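You operate a simulated robot arm through the tools that you are given. There is no shell and no other tool. Be economical: measure what you need, move in short steps, check, and stop when the job is done.

You are at the controls of a simulated two-armed robot. One attempt, no reset.

## Task
Couple the blue hose, open the duct gate, then start blower, screen and screw; set the intake to 3.
Fine: clamp the hose in the screen's socket first; keep that order; nothing may trip. Set down upright: blue hose end.

Only the result counts: the job must be done as asked and must still hold three seconds after the hand-in. Knocking over, shifting, dropping, spilling or breaking anything else fails it.

## Robot
Two 7-joint arms with two-finger grippers on one trunk, on a base that drives. Base frame: it is fixed to the floor where the robot stands at the start and does not move with it; the origin is under the middle of the robot, x ahead of it, y to its left, z up. Readings come in mm, degrees, newtons and seconds.
The left shoulder is at the start at [23, 174, 1396], the right one opposite. With the tool pointing down near the work surface each hand reaches from about 100 to 820 mm from the robot's upright axis, wherever it stands, measured 20 degrees to its own side. Places, roughly: blower switch [300, -600, 700]; blue intake gate [500, -1400, 600]; hose socket on the screen [500, -300, 1200]; screen hose clamp [500, -400, 1300]; screen switch [300, -700, 700]; screw switch [300, -600, 500]; white duct gate [400, 0, 1200]. Payload 2.94 kg a hand.
The tool frame of a hand sits at the grasp point between the pads (the TCP): z along the fingers, y along the line on which they close. The tips reach 30 mm beyond it. Largest opening 138 mm; the body of the gripper starts 109 mm behind the TCP.
Orientation is that of the tool frame in the base frame, as [roll, pitch, yaw] about the fixed x, y, z axes, in that order (R = Rz(yaw) Ry(pitch) Rx(roll)). With the fingers straight down and closing along the base's y, the tool's x points along the base's -x, its y along +y and its z along -z.

## Interface
- The arms move only by the tool nudge_tool. It takes "left_targets", "right_targets" or both (then of equal length, played together; a hand with none holds still); each is a list of rows, each a list of 3 entries, a list of its own where there are three numbers: the shift along the base's x, y, z in cm, then the turn, a rotation vector about the base's x, y, z in rad, then the opening, from 0 (shut) to 1 (fully open). In form: [[[dx, dy, dz], [ax, ay, az], grip], ...]. A call has 1 to 10 rows; each row shifts and turns the commanded pose from where the row before left it. Each row takes 0.2 s and may step no farther than 50 mm and 8.6 degrees from the row before; otherwise, or with a gripper value out of range, the whole call is refused. Where a pose cannot be reached the arm comes as near as it can. A force on the tool above 80 N (or 10 N above the force at the start of the call, whichever is more), or a blocked arm, ends the call early, and 0.2 s more pass. Each finger halts on what it meets, pressing with about 44 N; the grip force reading is that of the motor and also rises with nothing between the fingers. The clock runs only during rows and for 0.2 s after the last one: add rows that do not move to give the fingers time. The reply holds the time, the measured pose of the TCP, the force on the tool along the base axes, the opening and the grip force, in the units named above and with some noise, with the torque about the TCP (base axes, N m) and any sound that the robot's microphone picked up.
- Cameras (640 x 400 px; columns grow to the right, rows downward): "scene" is now at [53.6, -40.9, 1886.9]; the picture's right is [-0.44, -0.90, -0.00], its down [-0.71, 0.34, -0.62] and it looks along [0.56, -0.27, -0.78] (base axes); focal length 279 px, centre (320, 200). "left" rides on the left gripper at [71, -19, -146] in its tool frame; the picture's right is [0.26, 0.97, 0.00], its down [-0.85, 0.23, -0.48] and it looks along [-0.46, 0.12, 0.88] (tool axes); focal length 280 px, centre (320, 200). "right" rides on the right gripper at [71, 19, -146] in its tool frame; the picture's right is [-0.26, 0.97, 0.00], its down [-0.85, -0.23, -0.48] and it looks along [-0.46, -0.12, 0.88] (tool axes); focal length 280 px, centre (320, 200). There is no depth. A picture from a camera that has moved, and an enlarged one, comes with that camera's place and axes in the base frame and with its lens. The place of the scene camera against the robot may be out by one fixed shift of up to 25 mm in any direction.
- capture(camera): a new picture of that camera. It takes no simulated time.
- slide_trunk(by): slides the trunk up (or, below 0, down) by that many mm; the arms and the scene camera ride with it, the base frame stays. It gives what a move gives, with no picture.
- roll_base(legs): drives the robot by 1 to 6 legs, each [ahead, turn to the left] in mm and degrees, along the robot's own axes; the way and the turn of a leg run together, so that a leg with both is an arc; at most 1500 mm and 180 degrees a leg. The arms and the cameras ride along, it lands a little off, and it stops where it bumps. It gives what a move gives.
- head_to(pan, tilt): turns the head with the scene camera to pan (to the left, within 120 degrees either way) and tilt (down, from -29 to 69), counted from straight ahead of the robot. It gives what a move gives.
- enlarge(camera, box): a new picture of the part [left, top, right, bottom] of that camera's present view, enlarged. It takes no simulated time.
- job_done(): hands the job in; it is judged then, once.

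Work in short steps. Places have to be worked out from the pictures, the camera data and where the tool is seen: move nearer, look again, correct. Check each grasp and each placing, and mend what went wrong. You have 120 turns and 108 pictures in all, those below and enlarged ones among them. Open the grippers and draw the arms clear of the work before you hand the job in, unless the task says otherwise.

The tools are called after "Request:" as a command line: name --argument value ..., lists and objects as JSON in quotes. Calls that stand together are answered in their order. nudge_tool: Moves the arms, as the interface text tells. Its arguments: {"type":"object","properties":{"left_targets":{"type":"array"},"right_targets":{"type":"array"}},"required":[]} The other tools are called the same way: slide_trunk (by) slides the trunk up or down; roll_base (legs) drives the base; head_to (pan, tilt) turns the head that bears the scene camera; capture (camera) takes a picture; enlarge (camera, box) takes an enlarged picture of a part of a camera's view; job_done () hands the job in.

At the start:

```text
time: 0.0
left_eef_pos: [510.7, -19.7, 1527.6]
left_ee_rot: [180.0, -0.1, -179.9]
left_contact_force: [-0.5, -0.5, 0.0]
left_moment: [0.04, -0.01, -0.02]
left_gripper_width: 138.1
left_grip_force: 0.1
right_eef_pos: [321.9, -395.3, 1437.6]
right_ee_rot: [180.0, 0.0, -180.0]
right_contact_force: [0.3, 0.0, 0.0]
right_moment: [-0.01, 0.03, 0.0]
right_gripper_width: 138.0
right_grip_force: 0.0
trunk travel left (down, up): [-567.0, 167.0]
robot x, y, heading: [1.7, -2.3, -0.2]
head pan, tilt: [-25.8, 51.7]
```

scene: 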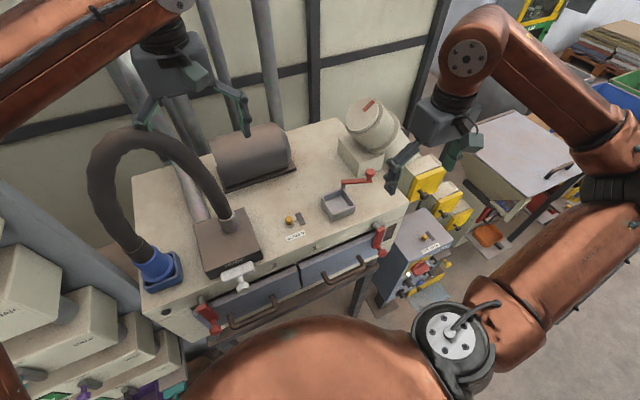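
right: 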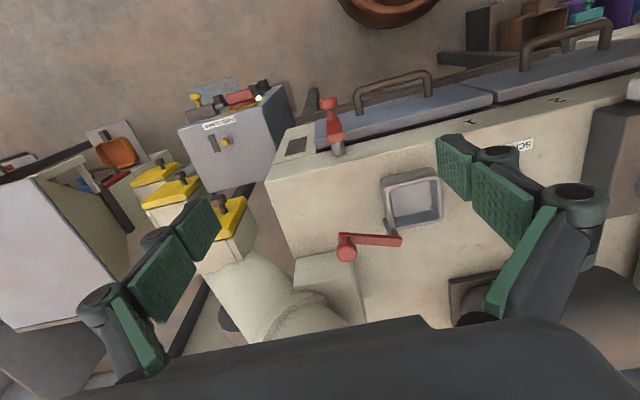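
left: 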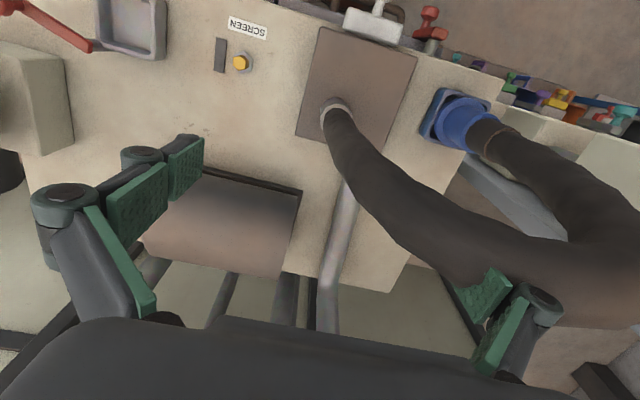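

I'll start with enlarged views of the key places before touching anything.

Request:
enlarge --camera "scene" --box '[80, 100, 300, 340]'

Request:
enlarge --camera "scene" --box '[270, 80, 490, 320]'

Request:
enlarge --camera "right" --box '[80, 60, 480, 300]'

Request:
enlarge --camera "left" --box '[280, 0, 640, 240]'

```text
1.67 times, centred on (190, 220) of scene
camera zoom: at [53.6, -40.9, 1886.9], right [-0.44, -0.9, 0.0], down [-0.71, 0.34, -0.62], along [0.56, -0.27, -0.78], focal length 464 px, centre (537, 167)
```

zoom: 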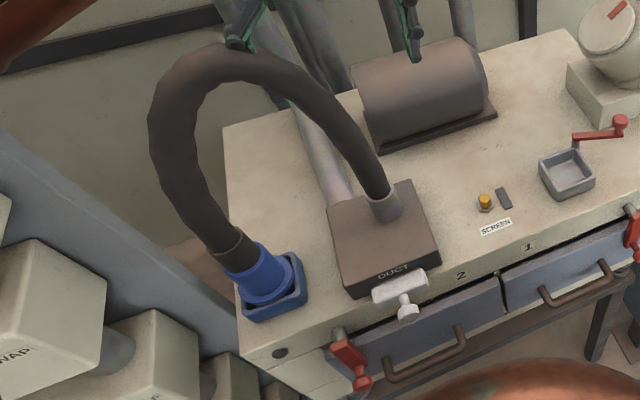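

```text
1.67 times, centred on (380, 200) of scene
camera zoom: at [53.6, -40.9, 1886.9], right [-0.44, -0.9, 0.0], down [-0.71, 0.34, -0.62], along [0.56, -0.27, -0.78], focal length 464 px, centre (220, 200)
```

zoom: 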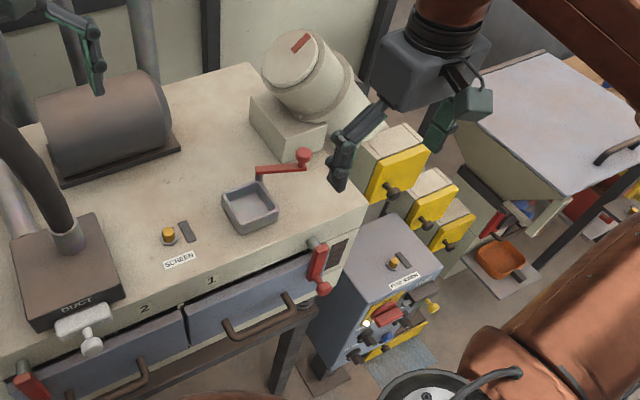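

```text
1.60 times, centred on (280, 180) of right
camera zoom: at [252.4, -376.5, 1584.4], right [0.26, 0.97, 0.0], down [0.85, -0.23, 0.48], along [0.46, -0.12, -0.88], focal length 449 px, centre (384, 232)
```

zoom: 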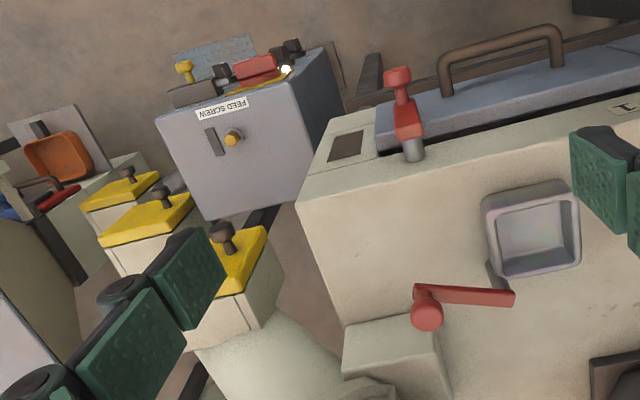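

```text
1.67 times, centred on (460, 120) of left
camera zoom: at [438.8, -39.6, 1672.5], right [-0.26, 0.96, 0.0], down [0.85, 0.23, 0.48], along [0.46, 0.12, -0.88], focal length 467 px, centre (87, 333)
```

zoom: 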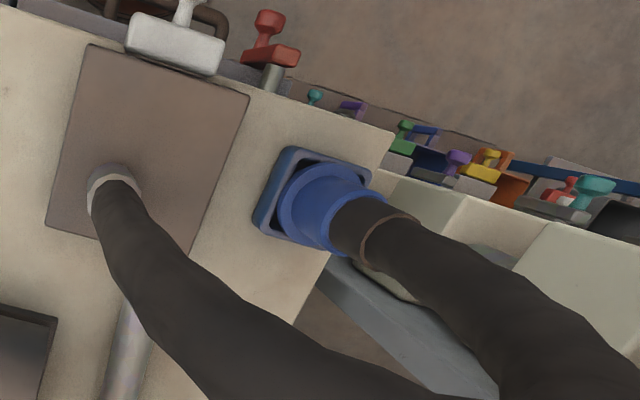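

Socket (grey tray) triangulates to about [480,-294,1222], and the blue cuff's holder to about [480,178,1222]. Now I look right with the head to see the panel and the intake gates.

Request:
head_to --pan -75 --tilt 45

Request:
capture --camera "scene"

```text
time: 1.2
left_eef_pos: [510.2, -19.3, 1527.2]
left_ee_rot: [-180.0, 0.1, 180.0]
left_contact_force: [0.6, 0.0, -0.2]
left_moment: [0.03, -0.03, -0.02]
left_gripper_width: 138.0
left_grip_force: 0.0
right_eef_pos: [322.9, -396.0, 1438.7]
right_ee_rot: [179.9, 0.0, -179.9]
right_contact_force: [-0.1, 0.1, 0.7]
right_moment: [0.0, 0.0, 0.03]
right_gripper_width: 138.1
right_grip_force: 0.1
trunk travel left (down, up): [-567.0, 167.0]
robot x, y, heading: [-0.6, -2.6, -0.1]
head pan, tilt: [-75.0, 45.0]
```

```text
100 pictures are left
camera scene: at [6.9, -86.6, 1896.1], right [-0.97, -0.26, 0.0], down [-0.18, 0.68, -0.71], along [0.18, -0.68, -0.71], focal length 279 px, centre (320, 200)
```

scene: 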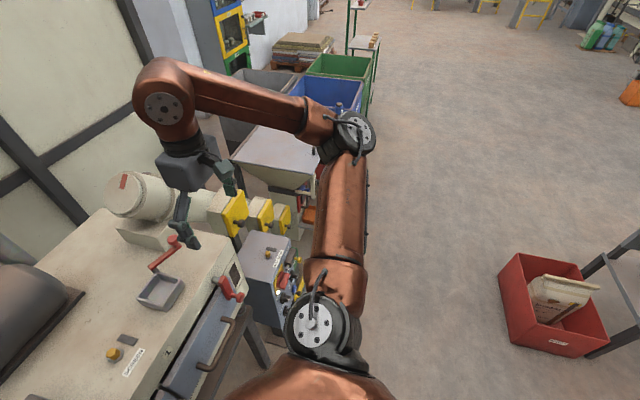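

Left hand first: I draw it back, tilt the fingers 45° forward and go in front of the cuff for a closer look. The right hand stays.

Request:
nudge_tool --left_targets '[[[-4, 0, 0], [0, -0.131, 0], 1], [[-4, 0, 0], [0, -0.131, 0], 1], [[-4, 0, 0], [0, -0.131, 0], 1], [[-4, 0, 0], [0, -0.131, 0], 1], [[-4, 0, 0], [0, -0.131, 0], 1], [[-2, 2, -1], [0, -0.13, 0], 1], [[0, 4.5, -1], [0, 0, 0], 1], [[0, 4.5, -2], [0, 0, 0], 1], [[0, 4.5, -2], [0, 0, 0], 1], [[0, 4, -2], [0, 0, 0], 1]]'

Request:
capture --camera "left"

Request:
head_to --pan 10 --tilt 50

Request:
capture --camera "scene"

```text
time: 3.4
left_eef_pos: [290.7, 23.2, 1512.5]
left_ee_rot: [-179.9, 45.0, -179.9]
left_contact_force: [-0.1, 0.4, 0.4]
left_moment: [-0.01, -0.03, 0.02]
left_gripper_width: 137.7
left_grip_force: 0.1
left hand out of reach, approached as far as the arm can: row 7, 8, 9, 10
right_eef_pos: [323.7, -394.4, 1439.4]
right_ee_rot: [180.0, 0.1, -180.0]
right_contact_force: [-0.4, 0.2, -0.7]
right_moment: [0.01, 0.03, -0.04]
right_gripper_width: 138.1
right_grip_force: 0.1
trunk travel left (down, up): [-567.0, 167.0]
robot x, y, heading: [1.3, 2.4, -0.2]
head pan, tilt: [-75.0, 45.0]
```

```text
99 pictures are left
camera left: at [137.2, 3.5, 1564.4], right [-0.19, 0.96, -0.19], down [0.26, 0.23, 0.94], along [0.95, 0.12, -0.3], focal length 280 px, centre (320, 200)
```

left: 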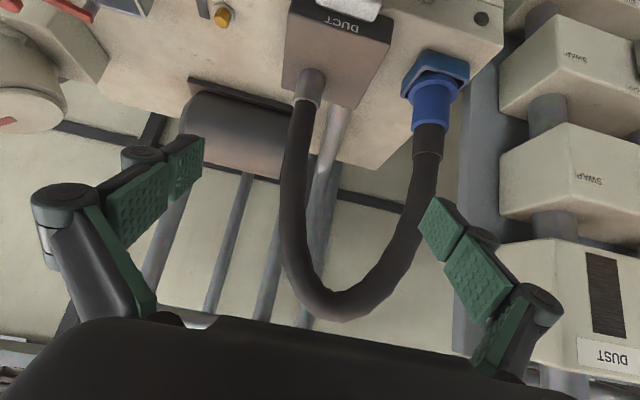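

```text
time: 5.0
left_eef_pos: [291.1, 22.5, 1512.6]
left_ee_rot: [-179.9, 45.1, -179.9]
left_contact_force: [0.3, -0.1, -0.1]
left_moment: [0.0, -0.01, 0.0]
left_gripper_width: 137.9
left_grip_force: 0.1
right_eef_pos: [322.3, -395.7, 1437.8]
right_ee_rot: [-179.9, 0.0, 179.9]
right_contact_force: [-0.6, 0.2, -0.8]
right_moment: [-0.01, -0.01, 0.01]
right_gripper_width: 138.2
right_grip_force: 0.1
trunk travel left (down, up): [-567.0, 167.0]
robot x, y, heading: [0.3, -0.7, 0.1]
head pan, tilt: [10.0, 50.0]
```

```text
98 pictures are left
camera scene: at [61.5, 5.6, 1889.2], right [0.17, -0.98, 0.0], down [-0.75, -0.13, -0.64], along [0.63, 0.11, -0.77], focal length 279 px, centre (320, 200)
```

scene: 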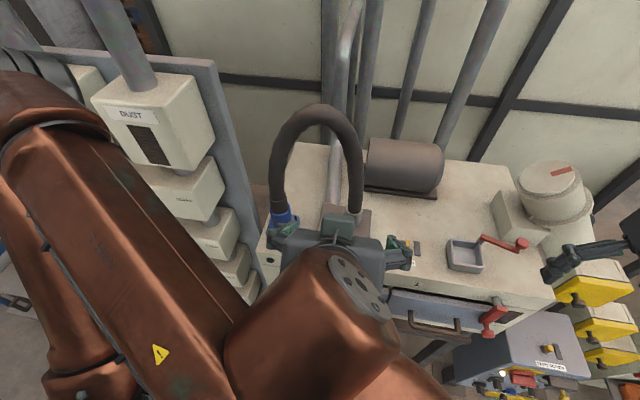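

The hand is too folded to reach there, so I back the base 150 mm and try again.

Request:
roll_base --legs '[[-150, 0]]'

Request:
nudge_tool --left_targets '[[[0, 3, -2], [0, 0, 0], 1], [[0, 3, -2], [0, 0, 0], 1], [[0, 3, -2], [0, 0, 0], 1], [[0, 3, -2], [0, 0, 0], 1], [[2, 3, -2], [0, 0, 0], 1]]'

Request:
capture --camera "left"

```text
time: 6.3
left_eef_pos: [144.0, 22.7, 1511.4]
left_ee_rot: [-179.9, 45.0, -180.0]
left_contact_force: [-0.1, -1.3, 0.1]
left_moment: [0.01, -0.01, 0.03]
left_gripper_width: 137.9
left_grip_force: 0.1
right_eef_pos: [175.5, -395.6, 1437.7]
right_ee_rot: [179.9, -0.2, -179.9]
right_contact_force: [1.4, 0.5, -0.2]
right_moment: [-0.01, 0.02, 0.01]
right_gripper_width: 137.9
right_grip_force: 0.1
trunk travel left (down, up): [-567.0, 167.0]
robot x, y, heading: [-147.5, 0.2, -0.1]
head pan, tilt: [10.0, 50.0]
```

```text
time: 7.5
left_eef_pos: [141.3, 24.0, 1511.0]
left_ee_rot: [-179.9, 45.0, -179.8]
left_contact_force: [-0.3, -0.7, -0.7]
left_moment: [0.02, 0.01, -0.01]
left_gripper_width: 138.3
left_grip_force: 0.0
left hand out of reach, approached as far as the arm can: row 1, 2, 3, 4, 5
right_eef_pos: [174.1, -396.2, 1437.4]
right_ee_rot: [180.0, -0.1, -179.9]
right_contact_force: [-0.9, 0.5, -0.2]
right_moment: [-0.01, -0.03, 0.0]
right_gripper_width: 138.3
right_grip_force: 0.1
trunk travel left (down, up): [-567.0, 167.0]
robot x, y, heading: [-148.9, 0.5, 0.1]
head pan, tilt: [10.0, 50.0]
```

```text
97 pictures are left
camera left: at [-12.3, 3.1, 1564.5], right [-0.19, 0.96, -0.19], down [0.26, 0.23, 0.94], along [0.95, 0.13, -0.3], focal length 280 px, centre (320, 200)
```

left: 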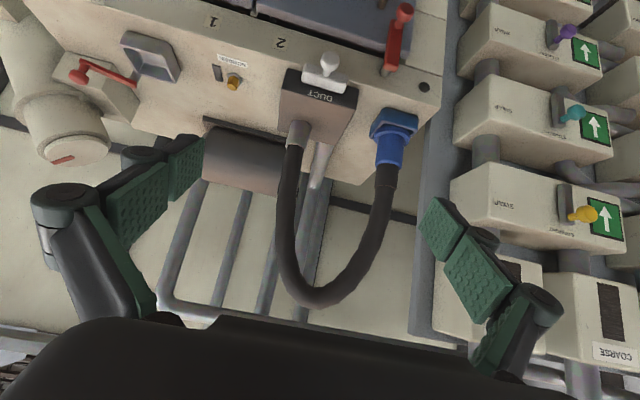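

Still folded in the robot's frame, so I extend forward first and then sideways and down.

Request:
nudge_tool --left_targets '[[[4.5, 0, 0], [0, 0, 0], 1], [[4.5, 0, 0], [0, 0, 0], 1], [[4.5, 1, -1], [0, 0, 0], 1], [[4, 2, -2], [0, 0, 0], 1], [[2, 3, -2], [0, 0, 0], 1], [[0, 4, -2], [0, 0, 0], 1]]'

Request:
capture --camera "left"

```text
time: 8.9
left_eef_pos: [339.0, 125.1, 1442.7]
left_ee_rot: [-179.7, 45.1, -179.8]
left_contact_force: [0.4, 1.0, -0.3]
left_moment: [-0.06, 0.02, -0.07]
left_gripper_width: 137.9
left_grip_force: 0.0
right_eef_pos: [173.7, -391.9, 1439.1]
right_ee_rot: [-179.8, 0.0, 180.0]
right_contact_force: [0.0, 0.0, -0.5]
right_moment: [-0.07, -0.03, 0.04]
right_gripper_width: 138.1
right_grip_force: 0.1
trunk travel left (down, up): [-567.0, 167.0]
robot x, y, heading: [-155.6, 0.4, 0.0]
head pan, tilt: [10.0, 50.0]
```

```text
96 pictures are left
camera left: at [184.2, 105.4, 1495.1], right [-0.19, 0.96, -0.19], down [0.26, 0.23, 0.94], along [0.95, 0.13, -0.3], focal length 280 px, centre (320, 200)
```

left: 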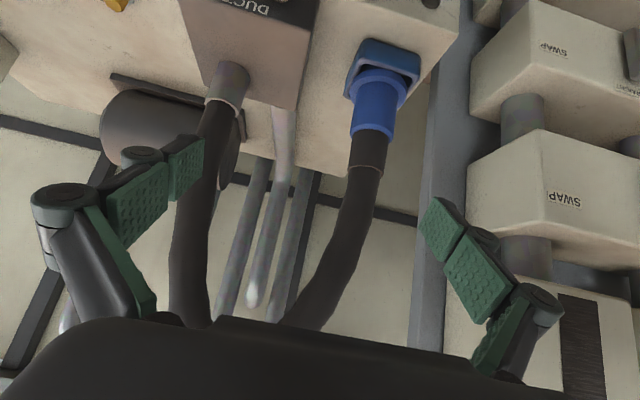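

Cuff axis triangulates to about [480,191], its body z≈1240–1292 and ≈57 mm wide. I move to a pre-grasp along the 45° approach line and look.

Request:
nudge_tool --left_targets '[[[2, 2.2, -3.1], [0, 0, 0], 1], [[2, 2.2, -3.1], [0, 0, 0], 1], [[2.1, 2.2, -3.1], [0, 0, 0], 1], [[0, 0, 0], [0, 0, 0], 1]]'

Request:
capture --camera "left"

```text
time: 9.9
left_eef_pos: [397.7, 189.0, 1349.3]
left_ee_rot: [-179.9, 45.0, -180.0]
left_contact_force: [0.1, 0.8, 0.0]
left_moment: [-0.01, 0.0, 0.02]
left_gripper_width: 137.8
left_grip_force: 0.0
right_eef_pos: [174.9, -395.6, 1436.9]
right_ee_rot: [180.0, 0.0, -179.9]
right_contact_force: [0.1, -1.1, 0.3]
right_moment: [-0.03, 0.05, 0.0]
right_gripper_width: 138.2
right_grip_force: 0.1
trunk travel left (down, up): [-567.0, 167.0]
robot x, y, heading: [-149.4, -3.4, -0.1]
head pan, tilt: [10.0, 50.0]
```

```text
95 pictures are left
camera left: at [245.0, 169.4, 1401.7], right [-0.19, 0.96, -0.19], down [0.26, 0.23, 0.94], along [0.95, 0.13, -0.3], focal length 280 px, centre (320, 200)
```

left: 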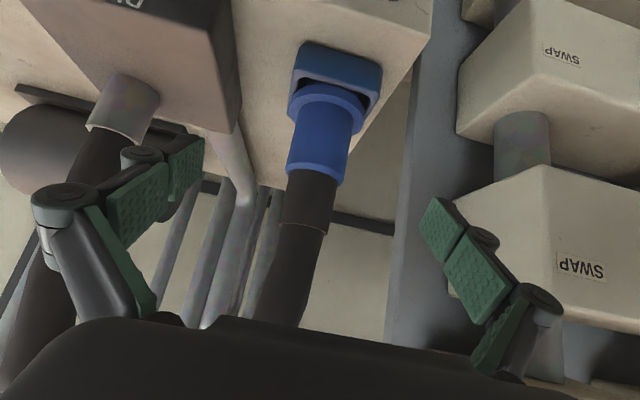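

The cuff is centred at y≈191.5, as expected. I advance along the fingers to [480,191,1276], then close.

Request:
nudge_tool --left_targets '[[[2.8, 0.2, -2.5], [0, 0, 0], 1], [[2.8, 0, -2.5], [0, 0, 0], 1], [[2.6, 0, -2.3], [0, 0, 0], 1], [[0, 0, 0], [0, 0, 0], 1]]'

Request:
capture --camera "left"

```text
time: 10.9
left_eef_pos: [481.0, 191.6, 1275.4]
left_ee_rot: [-179.9, 45.0, -179.8]
left_contact_force: [0.6, -0.2, 0.1]
left_moment: [-0.02, -0.02, 0.02]
left_gripper_width: 138.3
left_grip_force: 0.1
right_eef_pos: [174.2, -394.4, 1439.3]
right_ee_rot: [180.0, 0.0, -179.9]
right_contact_force: [-0.5, 0.0, 0.2]
right_moment: [0.0, 0.01, 0.02]
right_gripper_width: 137.7
right_grip_force: 0.0
trunk travel left (down, up): [-567.0, 167.0]
robot x, y, heading: [-148.9, 0.3, -0.0]
head pan, tilt: [10.0, 50.0]
```

```text
94 pictures are left
camera left: at [326.5, 172.1, 1328.5], right [-0.19, 0.96, -0.19], down [0.26, 0.23, 0.94], along [0.95, 0.13, -0.3], focal length 280 px, centre (320, 200)
```

left: 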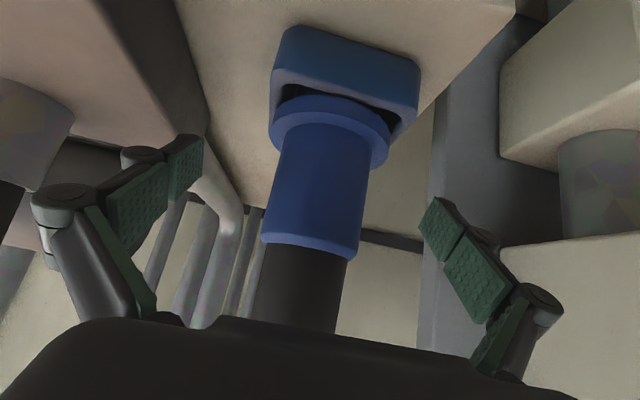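

Cuff is centred between the fingers. Closing.

Request:
nudge_tool --left_targets '[[[0, 0, 0], [0, 0, 0], 0], [[0, 0, 0], [0, 0, 0], 0], [[0, 0, 0], [0, 0, 0], 0], [[0, 0, 0], [0, 0, 0], 0], [[0, 0, 0], [0, 0, 0], 0], [[0, 0, 0], [0, 0, 0], 0], [[0, 0, 0], [0, 0, 0], 0]]'

Request:
capture --camera "left"

```text
time: 12.5
left_eef_pos: [481.0, 191.2, 1277.3]
left_ee_rot: [-179.9, 45.1, -179.9]
left_contact_force: [-0.3, -0.2, 5.5]
left_moment: [0.15, -0.07, -0.02]
left_gripper_width: 51.9
left_grip_force: 43.6
right_eef_pos: [174.6, -396.0, 1438.4]
right_ee_rot: [179.9, 0.1, -180.0]
right_contact_force: [0.3, -0.4, -0.3]
right_moment: [0.0, -0.02, 0.01]
right_gripper_width: 138.0
right_grip_force: 0.0
trunk travel left (down, up): [-567.0, 167.0]
robot x, y, heading: [-148.9, -2.2, -0.3]
head pan, tilt: [10.0, 50.0]
```

```text
93 pictures are left
camera left: at [326.3, 171.6, 1329.3], right [-0.19, 0.96, -0.19], down [0.26, 0.23, 0.94], along [0.95, 0.13, -0.3], focal length 280 px, centre (320, 200)
```

left: 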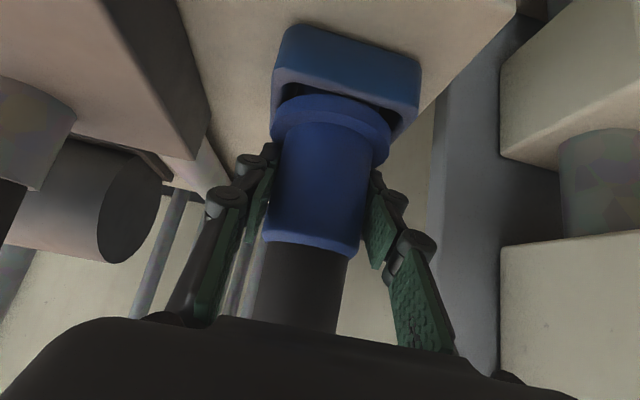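

Gripped at 52 mm. Lift straight up in small steps and check force.

Request:
nudge_tool --left_targets '[[[0, 0, 1.5], [0, 0, 0], 0], [[0, 0, 1.5], [0, 0, 0], 0], [[0, 0, 1.5], [0, 0, 0], 0], [[0, 0, 1.5], [0, 0, 0], 0], [[0, 0, 0], [0, 0, 0], 0]]'

Request:
capture --camera "left"

```text
time: 13.7
left_eef_pos: [481.1, 191.4, 1336.0]
left_ee_rot: [-180.0, 45.0, -179.9]
left_contact_force: [-0.2, -0.3, -2.7]
left_moment: [0.03, 0.01, 0.0]
left_gripper_width: 52.1
left_grip_force: 44.3
right_eef_pos: [175.2, -395.7, 1439.0]
right_ee_rot: [-180.0, 0.0, -179.9]
right_contact_force: [-0.2, -0.2, -0.7]
right_moment: [-0.02, 0.02, 0.0]
right_gripper_width: 138.1
right_grip_force: 0.1
trunk travel left (down, up): [-567.0, 167.0]
robot x, y, heading: [-149.5, 1.8, 0.1]
head pan, tilt: [10.0, 50.0]
```

```text
92 pictures are left
camera left: at [327.3, 171.6, 1388.2], right [-0.19, 0.96, -0.19], down [0.26, 0.23, 0.94], along [0.95, 0.13, -0.3], focal length 280 px, centre (320, 200)
```

left: 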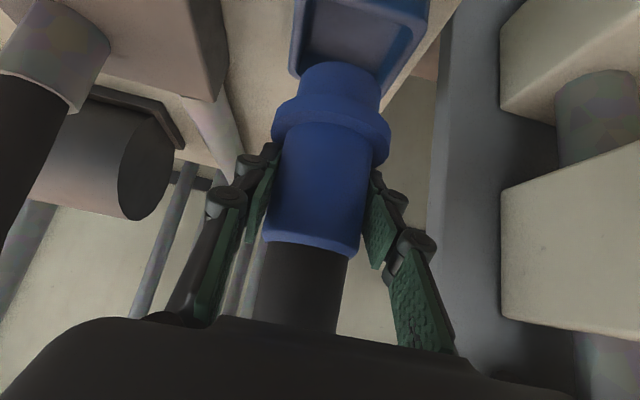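

Cuff is clear of its holder, spigot visible below the flange. I raise, draw toward the robot to clear the duct hose stub (~[511,0]), and start moving sideways; the right hand gives some room.

Request:
nudge_tool --left_targets '[[[0, 0, 3], [0, 0, 0], 0], [[-2, 0, 3], [0, 0, 0], 0], [[-3, -1, 1], [0, 0, 0], 0], [[-3, -3, 0], [0, 0, 0], 0], [[0, -4, 0], [0, 0, 0], 0], [[0, -4, 0], [0, 0, 0], 0], [[0, -4, 0], [0, 0, 0], 0], [[0, -4, 0], [0, 0, 0], 0]]' --right_targets '[[[0, -2, 0], [0, 0, 0], 1], [[0, -2, 0], [0, 0, 0], 1], [[0, -2, 0], [0, 0, 0], 1], [[0, -2, 0], [0, 0, 0], 1], [[0, -2, 0], [0, 0, 0], 1], [[0, 0, 0], [0, 0, 0], 1], [[0, 0, 0], [0, 0, 0], 1], [[0, 0, 0], [0, 0, 0], 1]]'

Request:
capture --camera "left"

Request:
capture --camera "scene"

```text
time: 15.5
left_eef_pos: [401.5, -12.1, 1406.0]
left_ee_rot: [179.9, 44.9, -179.9]
left_contact_force: [0.5, -1.1, -3.7]
left_moment: [0.04, 0.01, 0.05]
left_gripper_width: 51.7
left_grip_force: 44.1
right_eef_pos: [174.8, -497.8, 1437.2]
right_ee_rot: [179.8, -0.2, -179.9]
right_contact_force: [0.3, -0.6, -1.2]
right_moment: [0.07, 0.01, -0.02]
right_gripper_width: 138.0
right_grip_force: 0.0
trunk travel left (down, up): [-567.0, 167.0]
robot x, y, heading: [-147.1, -0.1, -0.1]
head pan, tilt: [10.0, 50.0]
```

```text
91 pictures are left
camera left: at [247.9, -32.5, 1458.6], right [-0.19, 0.96, -0.18], down [0.26, 0.23, 0.94], along [0.95, 0.13, -0.3], focal length 280 px, centre (320, 200)
```

left: 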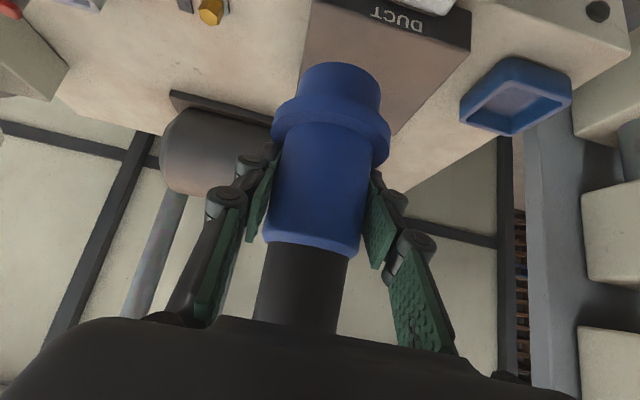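

```text
90 pictures are left
camera scene: at [-86.2, 1.8, 1889.2], right [0.17, -0.98, 0.0], down [-0.75, -0.13, -0.64], along [0.63, 0.11, -0.77], focal length 279 px, centre (320, 200)
```

scene: 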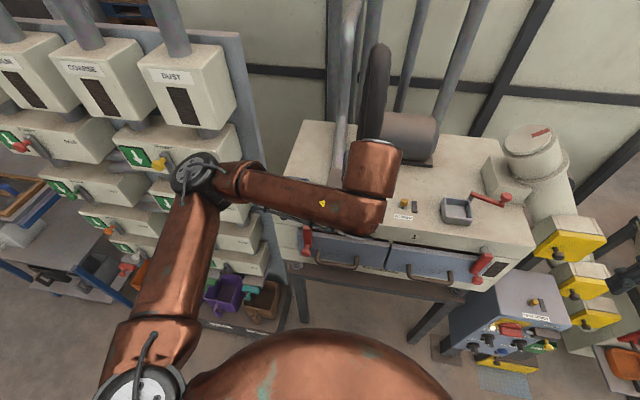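

Free and steady. Continue sideways to y≈-292 at x≈400.

Request:
nudge_tool --left_targets '[[[0, -4, 0], [0, 0, 0], 0], [[0, -4, 0], [0, 0, 0], 0], [[0, -4, 0], [0, 0, 0], 0], [[0, -4, 0], [0, 0, 0], 0], [[0, -4, 0], [0, 0, 0], 0], [[0, -4, 0], [0, 0, 0], 0], [[0, -4, 0], [0, 0, 0], 0], [[0, 0, 0], [0, 0, 0], 0]]'

Request:
capture --camera "left"

Request:
capture --camera "scene"

```text
time: 17.3
left_eef_pos: [403.4, -291.1, 1405.5]
left_ee_rot: [-179.9, 45.0, -179.9]
left_contact_force: [0.3, -0.5, -2.6]
left_moment: [-0.06, 0.03, 0.01]
left_gripper_width: 51.8
left_grip_force: 43.6
right_eef_pos: [174.4, -496.9, 1436.6]
right_ee_rot: [179.9, 0.0, -179.9]
right_contact_force: [0.6, -0.2, -0.4]
right_moment: [-0.02, -0.03, -0.02]
right_gripper_width: 138.1
right_grip_force: 0.0
trunk travel left (down, up): [-567.0, 167.0]
robot x, y, heading: [-148.7, -0.4, -0.1]
head pan, tilt: [10.0, 50.0]
```

```text
89 pictures are left
camera left: at [249.4, -309.9, 1457.3], right [-0.19, 0.96, -0.18], down [0.26, 0.23, 0.94], along [0.95, 0.13, -0.3], focal length 280 px, centre (320, 200)
```

left: 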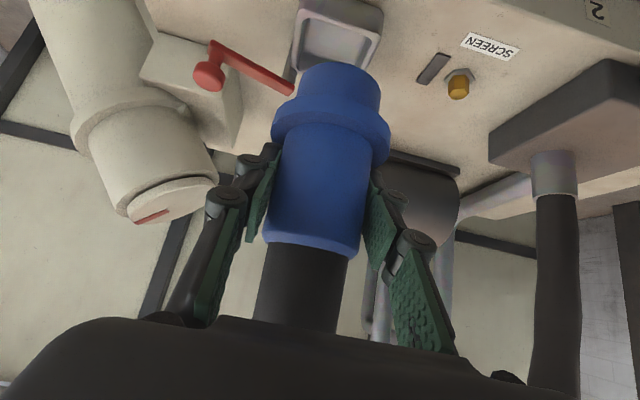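

```text
88 pictures are left
camera scene: at [-85.7, 2.8, 1889.1], right [0.17, -0.98, 0.0], down [-0.76, -0.13, -0.64], along [0.63, 0.11, -0.77], focal length 279 px, centre (320, 200)
```

scene: 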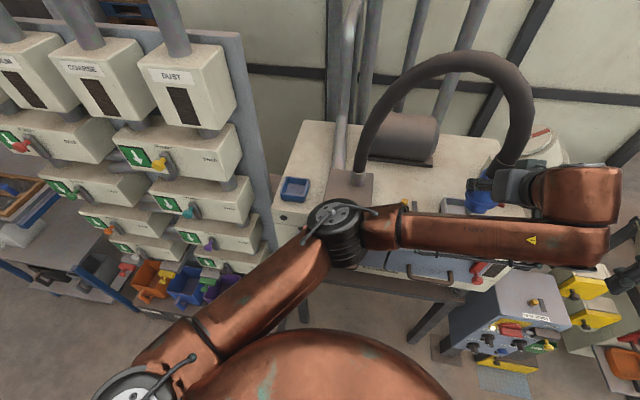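

The socket and red clamp lever are visible; I enlarge to measure them.

Request:
enlarge --camera "left" --box '[180, 0, 420, 150]'

Request:
enlarge --camera "right" --box '[0, 0, 640, 400]'

```text
2.67 times, centred on (300, 75) of left
camera zoom: at [249.4, -309.9, 1457.3], right [-0.19, 0.96, -0.18], down [0.26, 0.23, 0.94], along [0.95, 0.13, -0.3], focal length 748 px, centre (373, 533)
```

zoom: 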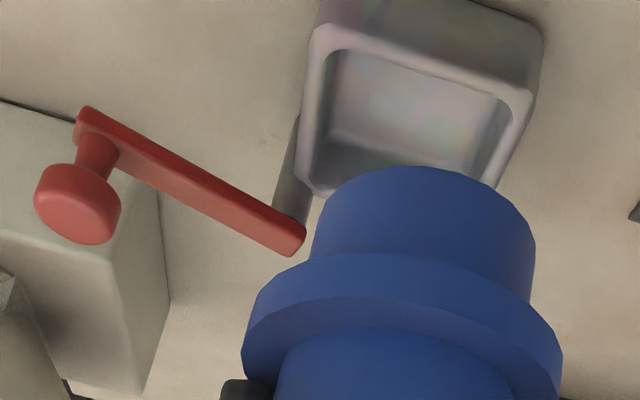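

```text
1.00 times, centred on (320, 200) of right (not enlarged: the box is as wide or as high as the picture)
camera zoom: at [105.3, -476.6, 1583.6], right [0.26, 0.97, 0.0], down [0.85, -0.23, 0.47], along [0.46, -0.12, -0.88], focal length 280 px, centre (320, 200)
```

zoom: 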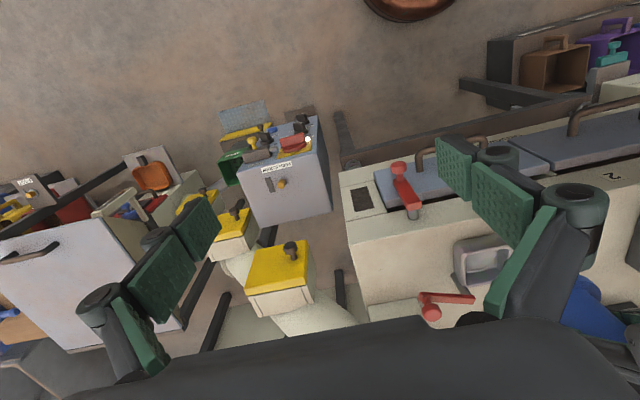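

Socket ≈[482,-293], rim z≈1236; clamp knob ≈[490,-402,1284] with pivot post ≈[510,-333]. The right-hand finger would come close to the post, so I turn the grasp 40° about the vertical to keep clear of it.

Request:
nudge_tool --left_targets '[[[0, 0, 0], [0, 0, -0.14], 0], [[0, 0, 0], [0, 0, -0.14], 0], [[0, 0, 0], [0, 0, -0.14], 0], [[0, 0, 0], [0, 0, -0.14], 0], [[0, 0, 0], [0, 0, -0.14], 0], [[2, 0, -1], [0, 0, 0], 0], [[0, 0, 0], [0, 0, 0], 0]]'

Request:
capture --camera "left"

```text
time: 18.9
left_eef_pos: [421.3, -291.2, 1395.4]
left_ee_rot: [-179.9, 45.1, 140.1]
left_contact_force: [0.0, 0.2, -0.4]
left_moment: [0.0, 0.01, -0.01]
left_gripper_width: 0.0
left_grip_force: 28.5
right_eef_pos: [174.2, -495.6, 1438.2]
right_ee_rot: [180.0, 0.0, -179.9]
right_contact_force: [-0.5, 0.6, 0.4]
right_moment: [0.0, -0.04, -0.02]
right_gripper_width: 138.2
right_grip_force: 0.0
trunk travel left (down, up): [-567.0, 167.0]
robot x, y, heading: [-147.6, 0.1, 0.0]
head pan, tilt: [10.0, 50.0]
```

```text
85 pictures are left
camera left: at [291.1, -207.0, 1448.2], right [0.48, 0.86, -0.19], down [0.35, 0.01, 0.94], along [0.8, -0.51, -0.3], focal length 280 px, centre (320, 200)
```

left: 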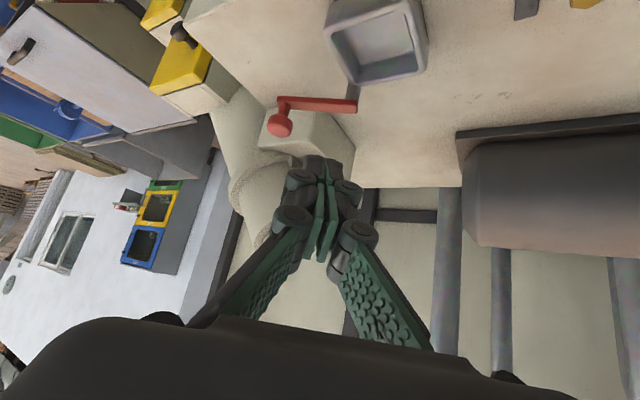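

The cuff slipped out during the turn. I look for where it is.

Request:
capture --camera "scene"

Request:
capture --camera "right"

```text
84 pictures are left
camera scene: at [-87.3, 4.3, 1889.2], right [0.17, -0.98, 0.0], down [-0.75, -0.13, -0.64], along [0.63, 0.11, -0.77], focal length 279 px, centre (320, 200)
```

scene: 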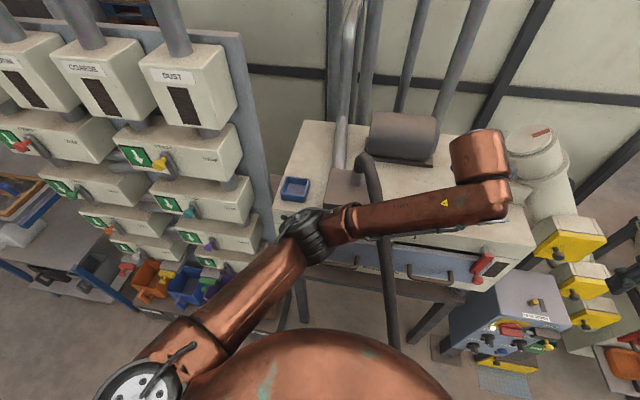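

```text
83 pictures are left
camera right: at [104.1, -476.5, 1584.0], right [0.26, 0.97, 0.0], down [0.85, -0.23, 0.48], along [0.46, -0.12, -0.88], focal length 280 px, centre (320, 200)
```

right: 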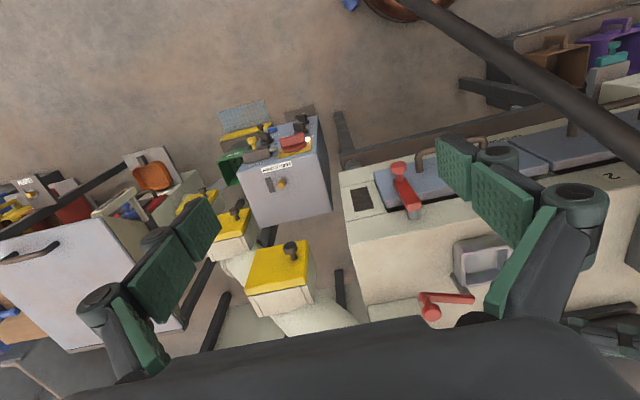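

The hose end has fallen off in front of the machine. I look down with the head to find it.

Request:
head_to --pan -5 --tilt 69

Request:
capture --camera "scene"

Request:
enlarge --camera "right" --box '[280, 0, 640, 160]'

```text
time: 19.8
left_eef_pos: [420.8, -290.7, 1396.0]
left_ee_rot: [-179.9, 45.0, 140.0]
left_contact_force: [0.4, 0.3, 0.4]
left_moment: [-0.02, 0.01, 0.01]
left_gripper_width: 0.1
left_grip_force: 28.2
right_eef_pos: [173.8, -494.5, 1437.7]
right_ee_rot: [-180.0, 0.0, -179.9]
right_contact_force: [1.1, -0.5, 0.7]
right_moment: [0.0, 0.02, -0.01]
right_gripper_width: 137.9
right_grip_force: 0.0
trunk travel left (down, up): [-567.0, 167.0]
robot x, y, heading: [-152.1, 2.0, 0.1]
head pan, tilt: [-5.0, 68.8]
```

```text
82 pictures are left
camera scene: at [-107.2, -13.1, 1867.3], right [-0.09, -1.0, 0.0], down [-0.93, 0.08, -0.36], along [0.36, -0.03, -0.93], focal length 279 px, centre (320, 200)
```

scene: 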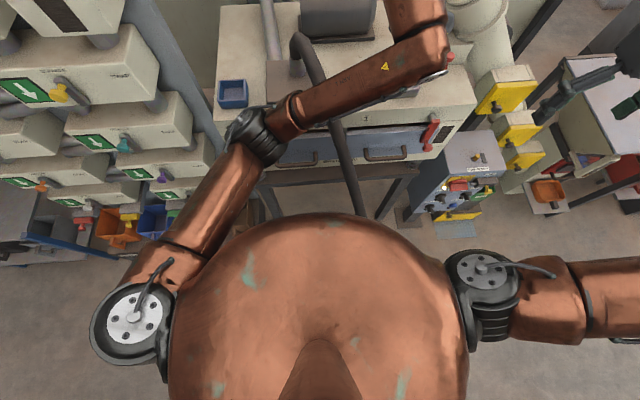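

```text
1.78 times, centred on (460, 80) of right
camera zoom: at [104.2, -475.8, 1584.2], right [0.26, 0.97, 0.0], down [0.85, -0.23, 0.48], along [0.46, -0.12, -0.88], focal length 498 px, centre (71, 413)
```

zoom: 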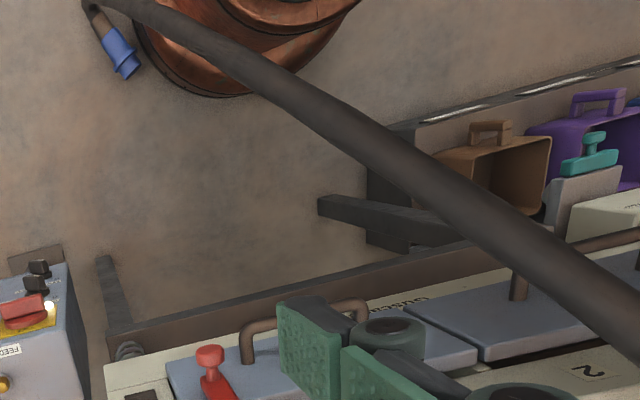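

The cuff seems to be on the floor at the robot's front right, about [-58,-303]. I tilt the right hand back to get its camera on it.

Request:
nudge_tool --right_targets '[[[2, 0, 0], [0, 0.14, 0], 1], [[2, 0, 0], [0, 0.14, 0], 1], [[2, 0, 0], [0, 0.14, 0], 1], [[0, 0, 0], [0, 0, 0], 1]]'

Request:
capture --camera "right"

```text
time: 20.8
left_eef_pos: [427.3, -297.5, 1391.0]
left_ee_rot: [180.0, 44.4, 139.9]
left_contact_force: [1.3, 0.0, -0.5]
left_moment: [0.03, 0.09, -0.03]
left_gripper_width: 0.1
left_grip_force: 28.2
right_eef_pos: [201.8, -492.7, 1427.5]
right_ee_rot: [-178.7, -15.8, 178.9]
right_contact_force: [0.7, -1.6, 0.2]
right_moment: [0.08, 0.12, -0.04]
right_gripper_width: 137.8
right_grip_force: 0.0
right hand out of reach, approached as far as the arm can: row 1, 2, 3
trunk travel left (down, up): [-567.0, 167.0]
robot x, y, heading: [-149.7, -0.6, 0.1]
head pan, tilt: [-5.0, 68.8]
```

```text
80 pictures are left
camera right: at [174.5, -469.5, 1586.7], right [0.26, 0.96, -0.09], down [0.94, -0.24, 0.23], along [0.2, -0.15, -0.97], focal length 280 px, centre (320, 200)
```

right: 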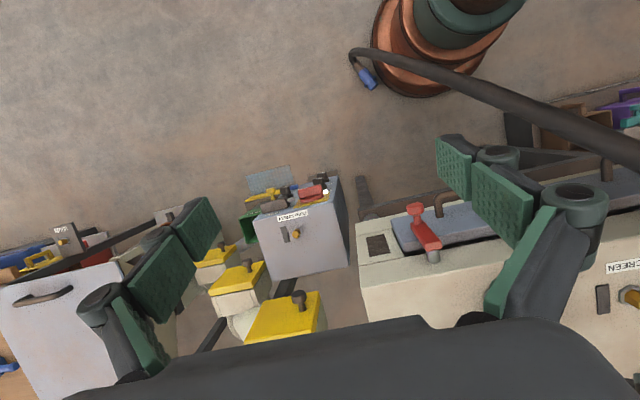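

I enlarge to see how the cuff lies.

Request:
enlarge --camera "right" --box '[320, 20, 480, 120]'

```text
4.00 times, centred on (400, 70) of right
camera zoom: at [174.5, -469.5, 1586.7], right [0.26, 0.96, -0.09], down [0.94, -0.24, 0.23], along [0.2, -0.15, -0.97], focal length 1122 px, centre (0, 720)
```

zoom: 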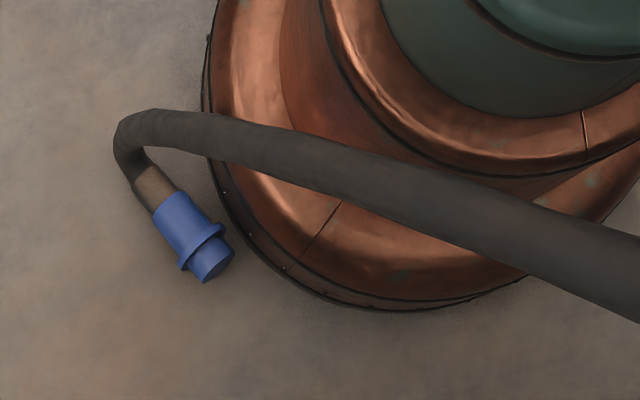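

The cuff lies at ≈[-63,-303,35], spigot pointing ≈22° left of +x, right beside the base. I back off 250 mm straight so there is room to grip it, then swing the left arm over to the left side.

Request:
roll_base --legs '[[-250, 0]]'

Request:
nudge_tool --left_targets '[[[0, 5, 0], [0, 0, 0.14], 0], [[0, 5, 0], [0, 0, 0.14], 0], [[0, 5, 0], [0, 0, 0.14], 0], [[0, 5, 0], [0, 0, 0.14], 0], [[0, 5, 0], [0, 0, 0.14], 0], [[0, 5, 0], [0, 0, 0], 0], [[0, 5, 0], [0, 0, 0], 0], [[0, 5, 0], [0, 0, 0], 0], [[0, 5, 0], [0, 0, 0], 0], [[0, 5, 0], [0, 0, 0], 0]]' --right_targets '[[[0, 0, 0], [0, -0.14, 0], 1], [[0, 0, 0], [0, -0.14, 0], 1], [[0, 0, 0], [0, -0.14, 0], 1], [[0, 0, 0], [0, 0, 0], 1], [[0, 0, 0], [0, 0, 0], 1], [[0, 0, 0], [0, 0, 0], 1], [[0, 0, 0], [0, 0, 0], 1], [[0, 0, 0], [0, 0, 0], 1], [[0, 0, 0], [0, 0, 0], 1], [[0, 0, 0], [0, 0, 0], 1]]'

Request:
capture --camera "right"

Request:
capture --camera "scene"

```text
time: 22.6
left_eef_pos: [170.2, -289.7, 1395.3]
left_ee_rot: [-180.0, 45.0, 140.1]
left_contact_force: [0.0, -0.1, 0.5]
left_moment: [0.04, 0.0, -0.01]
left_gripper_width: 0.1
left_grip_force: 28.7
right_eef_pos: [-56.2, -485.5, 1432.2]
right_ee_rot: [-178.3, -15.6, 178.8]
right_contact_force: [-0.4, -0.1, -0.4]
right_moment: [0.01, 0.01, 0.0]
right_gripper_width: 137.7
right_grip_force: 0.0
trunk travel left (down, up): [-567.0, 167.0]
robot x, y, heading: [-400.4, 1.5, -0.1]
head pan, tilt: [-5.0, 68.8]
```

```text
time: 24.8
left_eef_pos: [169.2, 213.0, 1396.3]
left_ee_rot: [-179.7, 45.0, -179.8]
left_contact_force: [-0.6, 1.0, 0.7]
left_moment: [-0.02, 0.0, -0.04]
left_gripper_width: 0.1
left_grip_force: 29.0
right_eef_pos: [-56.9, -482.7, 1432.3]
right_ee_rot: [-178.7, 8.5, 179.0]
right_contact_force: [0.3, 0.1, -0.1]
right_moment: [-0.03, -0.05, -0.04]
right_gripper_width: 138.0
right_grip_force: 0.0
trunk travel left (down, up): [-567.0, 167.0]
robot x, y, heading: [-399.3, -1.0, -0.1]
head pan, tilt: [-5.0, 68.8]
```

```text
78 pictures are left
camera right: at [-147.4, -458.1, 1565.7], right [0.28, 0.96, 0.02], down [0.76, -0.23, 0.6], along [0.58, -0.16, -0.8], focal length 280 px, centre (320, 200)
```

right: 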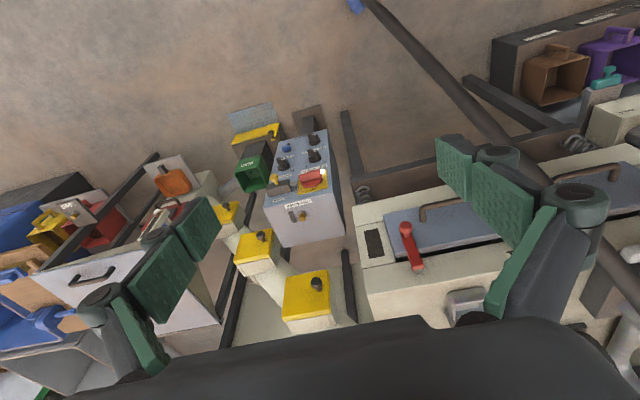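

```text
77 pictures are left
camera scene: at [-359.9, -10.1, 1867.3], right [-0.09, -1.0, 0.0], down [-0.93, 0.08, -0.36], along [0.36, -0.03, -0.93], focal length 279 px, centre (320, 200)
```

scene: 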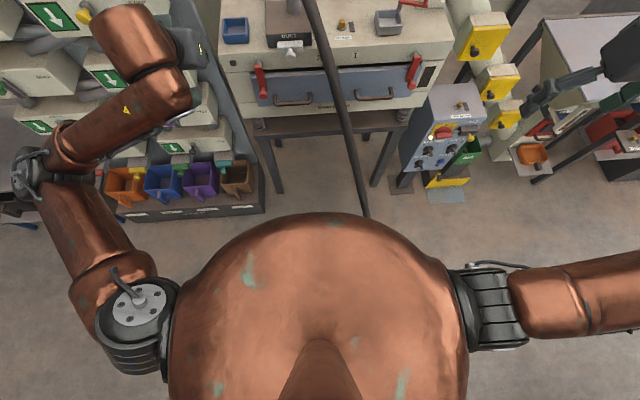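

I fold the left hand back toward the robot, then lower the trunk fully to reach the floor.

Request:
nudge_tool --left_targets '[[[-4, 0, 0], [0, 0, 0], 0.5], [[-4, 0, 0], [0, 0, 0], 0.5], [[-4, 0, 0], [0, 0, 0], 0.5], [[-4, 0, 0], [0, 0, 0], 0.5], [[-4, 0, 0], [0, 0, 0], 0.5]]' --right_targets '[[[2, 0, 0], [0, 0.1, 0], 1], [[2, 0, 0], [0, 0.05, 0], 1], [[2, 0, 0], [0, 0, 0], 1], [[0, 0, 0], [0, 0, 0], 1], [[0, 0, 0], [0, 0, 0], 1]]'

Request:
slide_trunk --by -500

Request:
capture --camera "right"

```text
time: 26.0
left_eef_pos: [115.0, 209.3, 1406.2]
left_ee_rot: [-179.8, 44.9, -179.8]
left_contact_force: [-0.3, -0.1, -0.3]
left_moment: [-0.03, 0.05, 0.01]
left_gripper_width: 68.9
left_grip_force: 0.1
left hand out of reach, approached as far as the arm can: row 2, 3, 4, 5
right_eef_pos: [5.4, -485.4, 1431.1]
right_ee_rot: [-178.6, -0.2, 178.8]
right_contact_force: [1.1, -0.1, -0.8]
right_moment: [-0.01, 0.02, -0.02]
right_gripper_width: 138.1
right_grip_force: 0.1
trunk travel left (down, up): [-567.0, 167.0]
robot x, y, heading: [-401.0, 0.7, -0.1]
head pan, tilt: [-5.0, 68.8]
```

```text
refused: -500 is not a number from -400 to 400
```

```text
76 pictures are left
camera right: at [-64.9, -460.9, 1577.2], right [0.28, 0.96, -0.02], down [0.85, -0.23, 0.48], along [0.45, -0.15, -0.88], focal length 280 px, centre (320, 200)
```

right: 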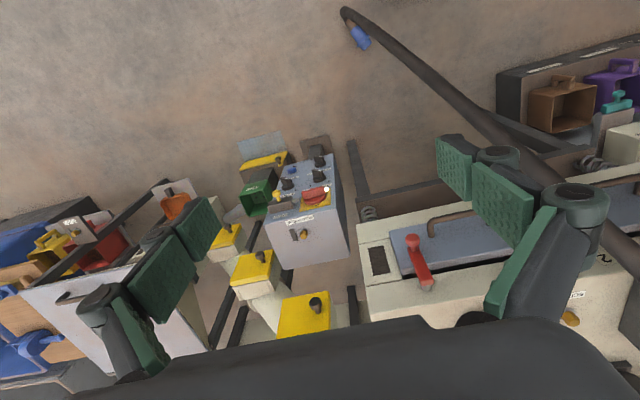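

Cuff unmoved at ≈[-66,-302]. Trunk down by 400.

Request:
slide_trunk --by -400

Request:
slide_trunk --by -160

Request:
capture --camera "right"

```text
time: 29.8
left_eef_pos: [190.2, 209.4, 879.5]
left_ee_rot: [-179.9, 30.8, -179.8]
left_contact_force: [-1.0, -0.2, 0.0]
left_moment: [-0.03, -0.01, 0.03]
left_gripper_width: 69.0
left_grip_force: 0.2
right_eef_pos: [54.0, -483.5, 981.2]
right_ee_rot: [-178.4, -8.0, 178.9]
right_contact_force: [-0.9, 0.0, 0.1]
right_moment: [-0.03, -0.03, 0.0]
right_gripper_width: 138.1
right_grip_force: 0.1
trunk travel left (down, up): [-167.0, 567.0]
robot x, y, heading: [-397.7, 3.2, 0.2]
head pan, tilt: [-5.0, 68.8]
```

```text
time: 31.6
left_eef_pos: [237.2, 210.9, 606.3]
left_ee_rot: [-180.0, 17.1, -179.5]
left_contact_force: [0.2, 1.0, -0.7]
left_moment: [-0.05, 0.0, 0.0]
left_gripper_width: 68.9
left_grip_force: 0.0
right_eef_pos: [134.5, -481.0, 742.3]
right_ee_rot: [-178.5, -18.5, 178.6]
right_contact_force: [0.2, -0.2, -0.7]
right_moment: [-0.01, 0.0, -0.02]
right_gripper_width: 137.9
right_grip_force: 0.1
trunk travel left (down, up): [-7.0, 727.0]
robot x, y, heading: [-399.3, 0.6, -0.0]
head pan, tilt: [-5.0, 68.8]
```

```text
75 pictures are left
camera right: at [115.3, -458.1, 902.1], right [0.26, 0.96, -0.11], down [0.95, -0.24, 0.19], along [0.15, -0.15, -0.98], focal length 280 px, centre (320, 200)
```

right: 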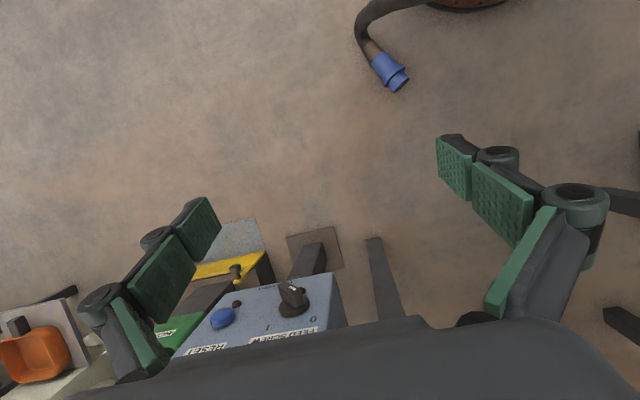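

The trunk leans as it lowers, tilting the tool 18°. I straighten the tool while moving toward the cuff, and start turning it clockwise: I want the tool's x axis along the spigot so that the cuff comes upright with the hand pointing forward.

Request:
nudge_tool --right_targets '[[[-2, 1.7, -4], [0, -0.107, 0], 1], [[-2, 1.7, -4], [0, -0.107, 0], 1], [[-2, 1.7, -4], [0, -0.107, 0], 1], [[-2, 1.7, -4], [0, 0, -0.145], 1], [[-2, 1.7, -4], [0, 0, -0.145], 1], [[-2, 1.7, -4], [0, 0, -0.145], 1], [[-2, 1.7, -4], [0, 0, -0.145], 1], [[-2, 1.7, -4], [0, 0, -0.145], 1], [[-2, 1.7, -4], [0, 0, -0.145], 1], [[-2, 1.7, -4], [0, 0, -0.145], 1]]'

Request:
capture --camera "right"

```text
time: 32.2
left_eef_pos: [254.8, 231.6, 610.6]
left_ee_rot: [-178.5, 14.7, -169.5]
left_contact_force: [0.4, -0.4, -0.9]
left_moment: [-0.02, 0.02, 0.03]
left_gripper_width: 68.9
left_grip_force: 0.1
right_eef_pos: [96.9, -443.4, 680.3]
right_ee_rot: [177.3, -1.4, 176.7]
right_contact_force: [-0.5, -0.7, -0.7]
right_moment: [-0.06, -0.03, 0.0]
right_gripper_width: 137.8
right_grip_force: 0.1
trunk travel left (down, up): [-7.0, 727.0]
robot x, y, heading: [-402.7, -5.6, 0.2]
head pan, tilt: [-5.0, 68.8]
stopped in row 2 (right hand): the arm was blocked; the commanded pose is now the measured one
```

```text
74 pictures are left
camera right: at [30.9, -425.3, 828.0], right [0.32, 0.95, 0.04], down [0.85, -0.3, 0.44], along [0.43, -0.11, -0.9], focal length 280 px, centre (320, 200)
```

right: 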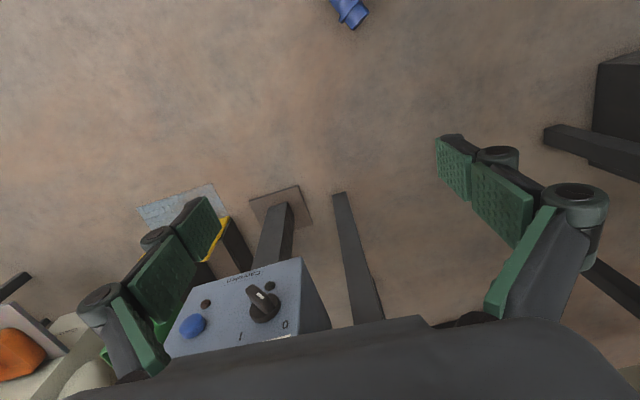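

The right arm was blocked; I look at the whole arrangement.

Request:
head_to --pan -25 --tilt 45

Request:
capture --camera "scene"

Request:
capture --camera "left"

```text
time: 33.1
left_eef_pos: [215.0, 220.8, 631.4]
left_ee_rot: [-179.8, 18.9, -175.4]
left_contact_force: [-0.5, 0.7, 1.1]
left_moment: [0.07, -0.01, 0.0]
left_gripper_width: 69.2
left_grip_force: 0.1
right_eef_pos: [66.9, -452.9, 700.9]
right_ee_rot: [179.6, -3.1, 177.5]
right_contact_force: [1.3, 0.3, 0.3]
right_moment: [0.02, 0.1, 0.03]
right_gripper_width: 138.0
right_grip_force: 0.0
trunk travel left (down, up): [-7.0, 727.0]
robot x, y, heading: [-398.6, 2.9, 0.1]
head pan, tilt: [-25.0, 45.0]
```

```text
73 pictures are left
camera scene: at [15.6, -41.9, 1298.5], right [-0.42, -0.91, 0.0], down [-0.64, 0.3, -0.71], along [0.64, -0.3, -0.71], focal length 279 px, centre (320, 200)
```

scene: 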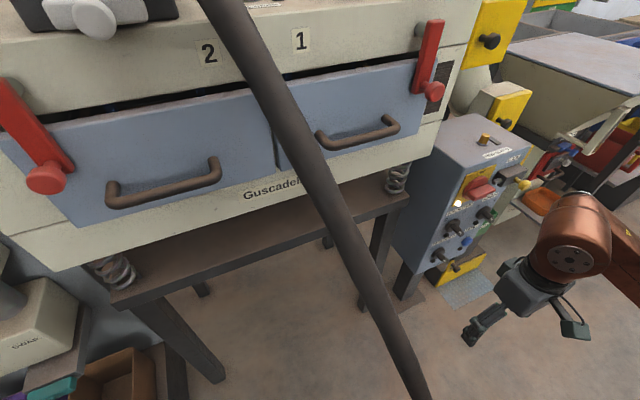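

```text
72 pictures are left
camera left: at [101.9, 194.0, 746.4], right [-0.32, 0.94, -0.09], down [0.63, 0.28, 0.72], along [0.71, 0.18, -0.68], focal length 280 px, centre (320, 200)
```

left: 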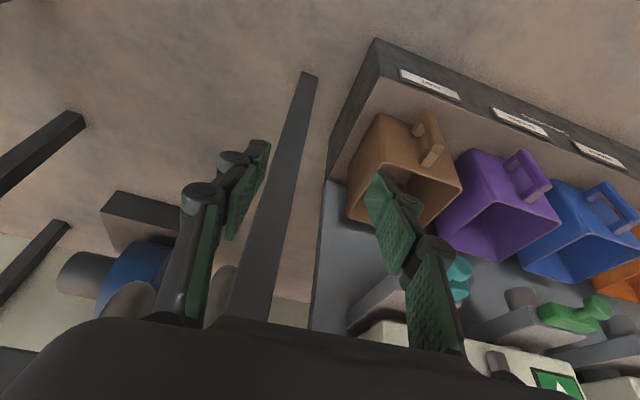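

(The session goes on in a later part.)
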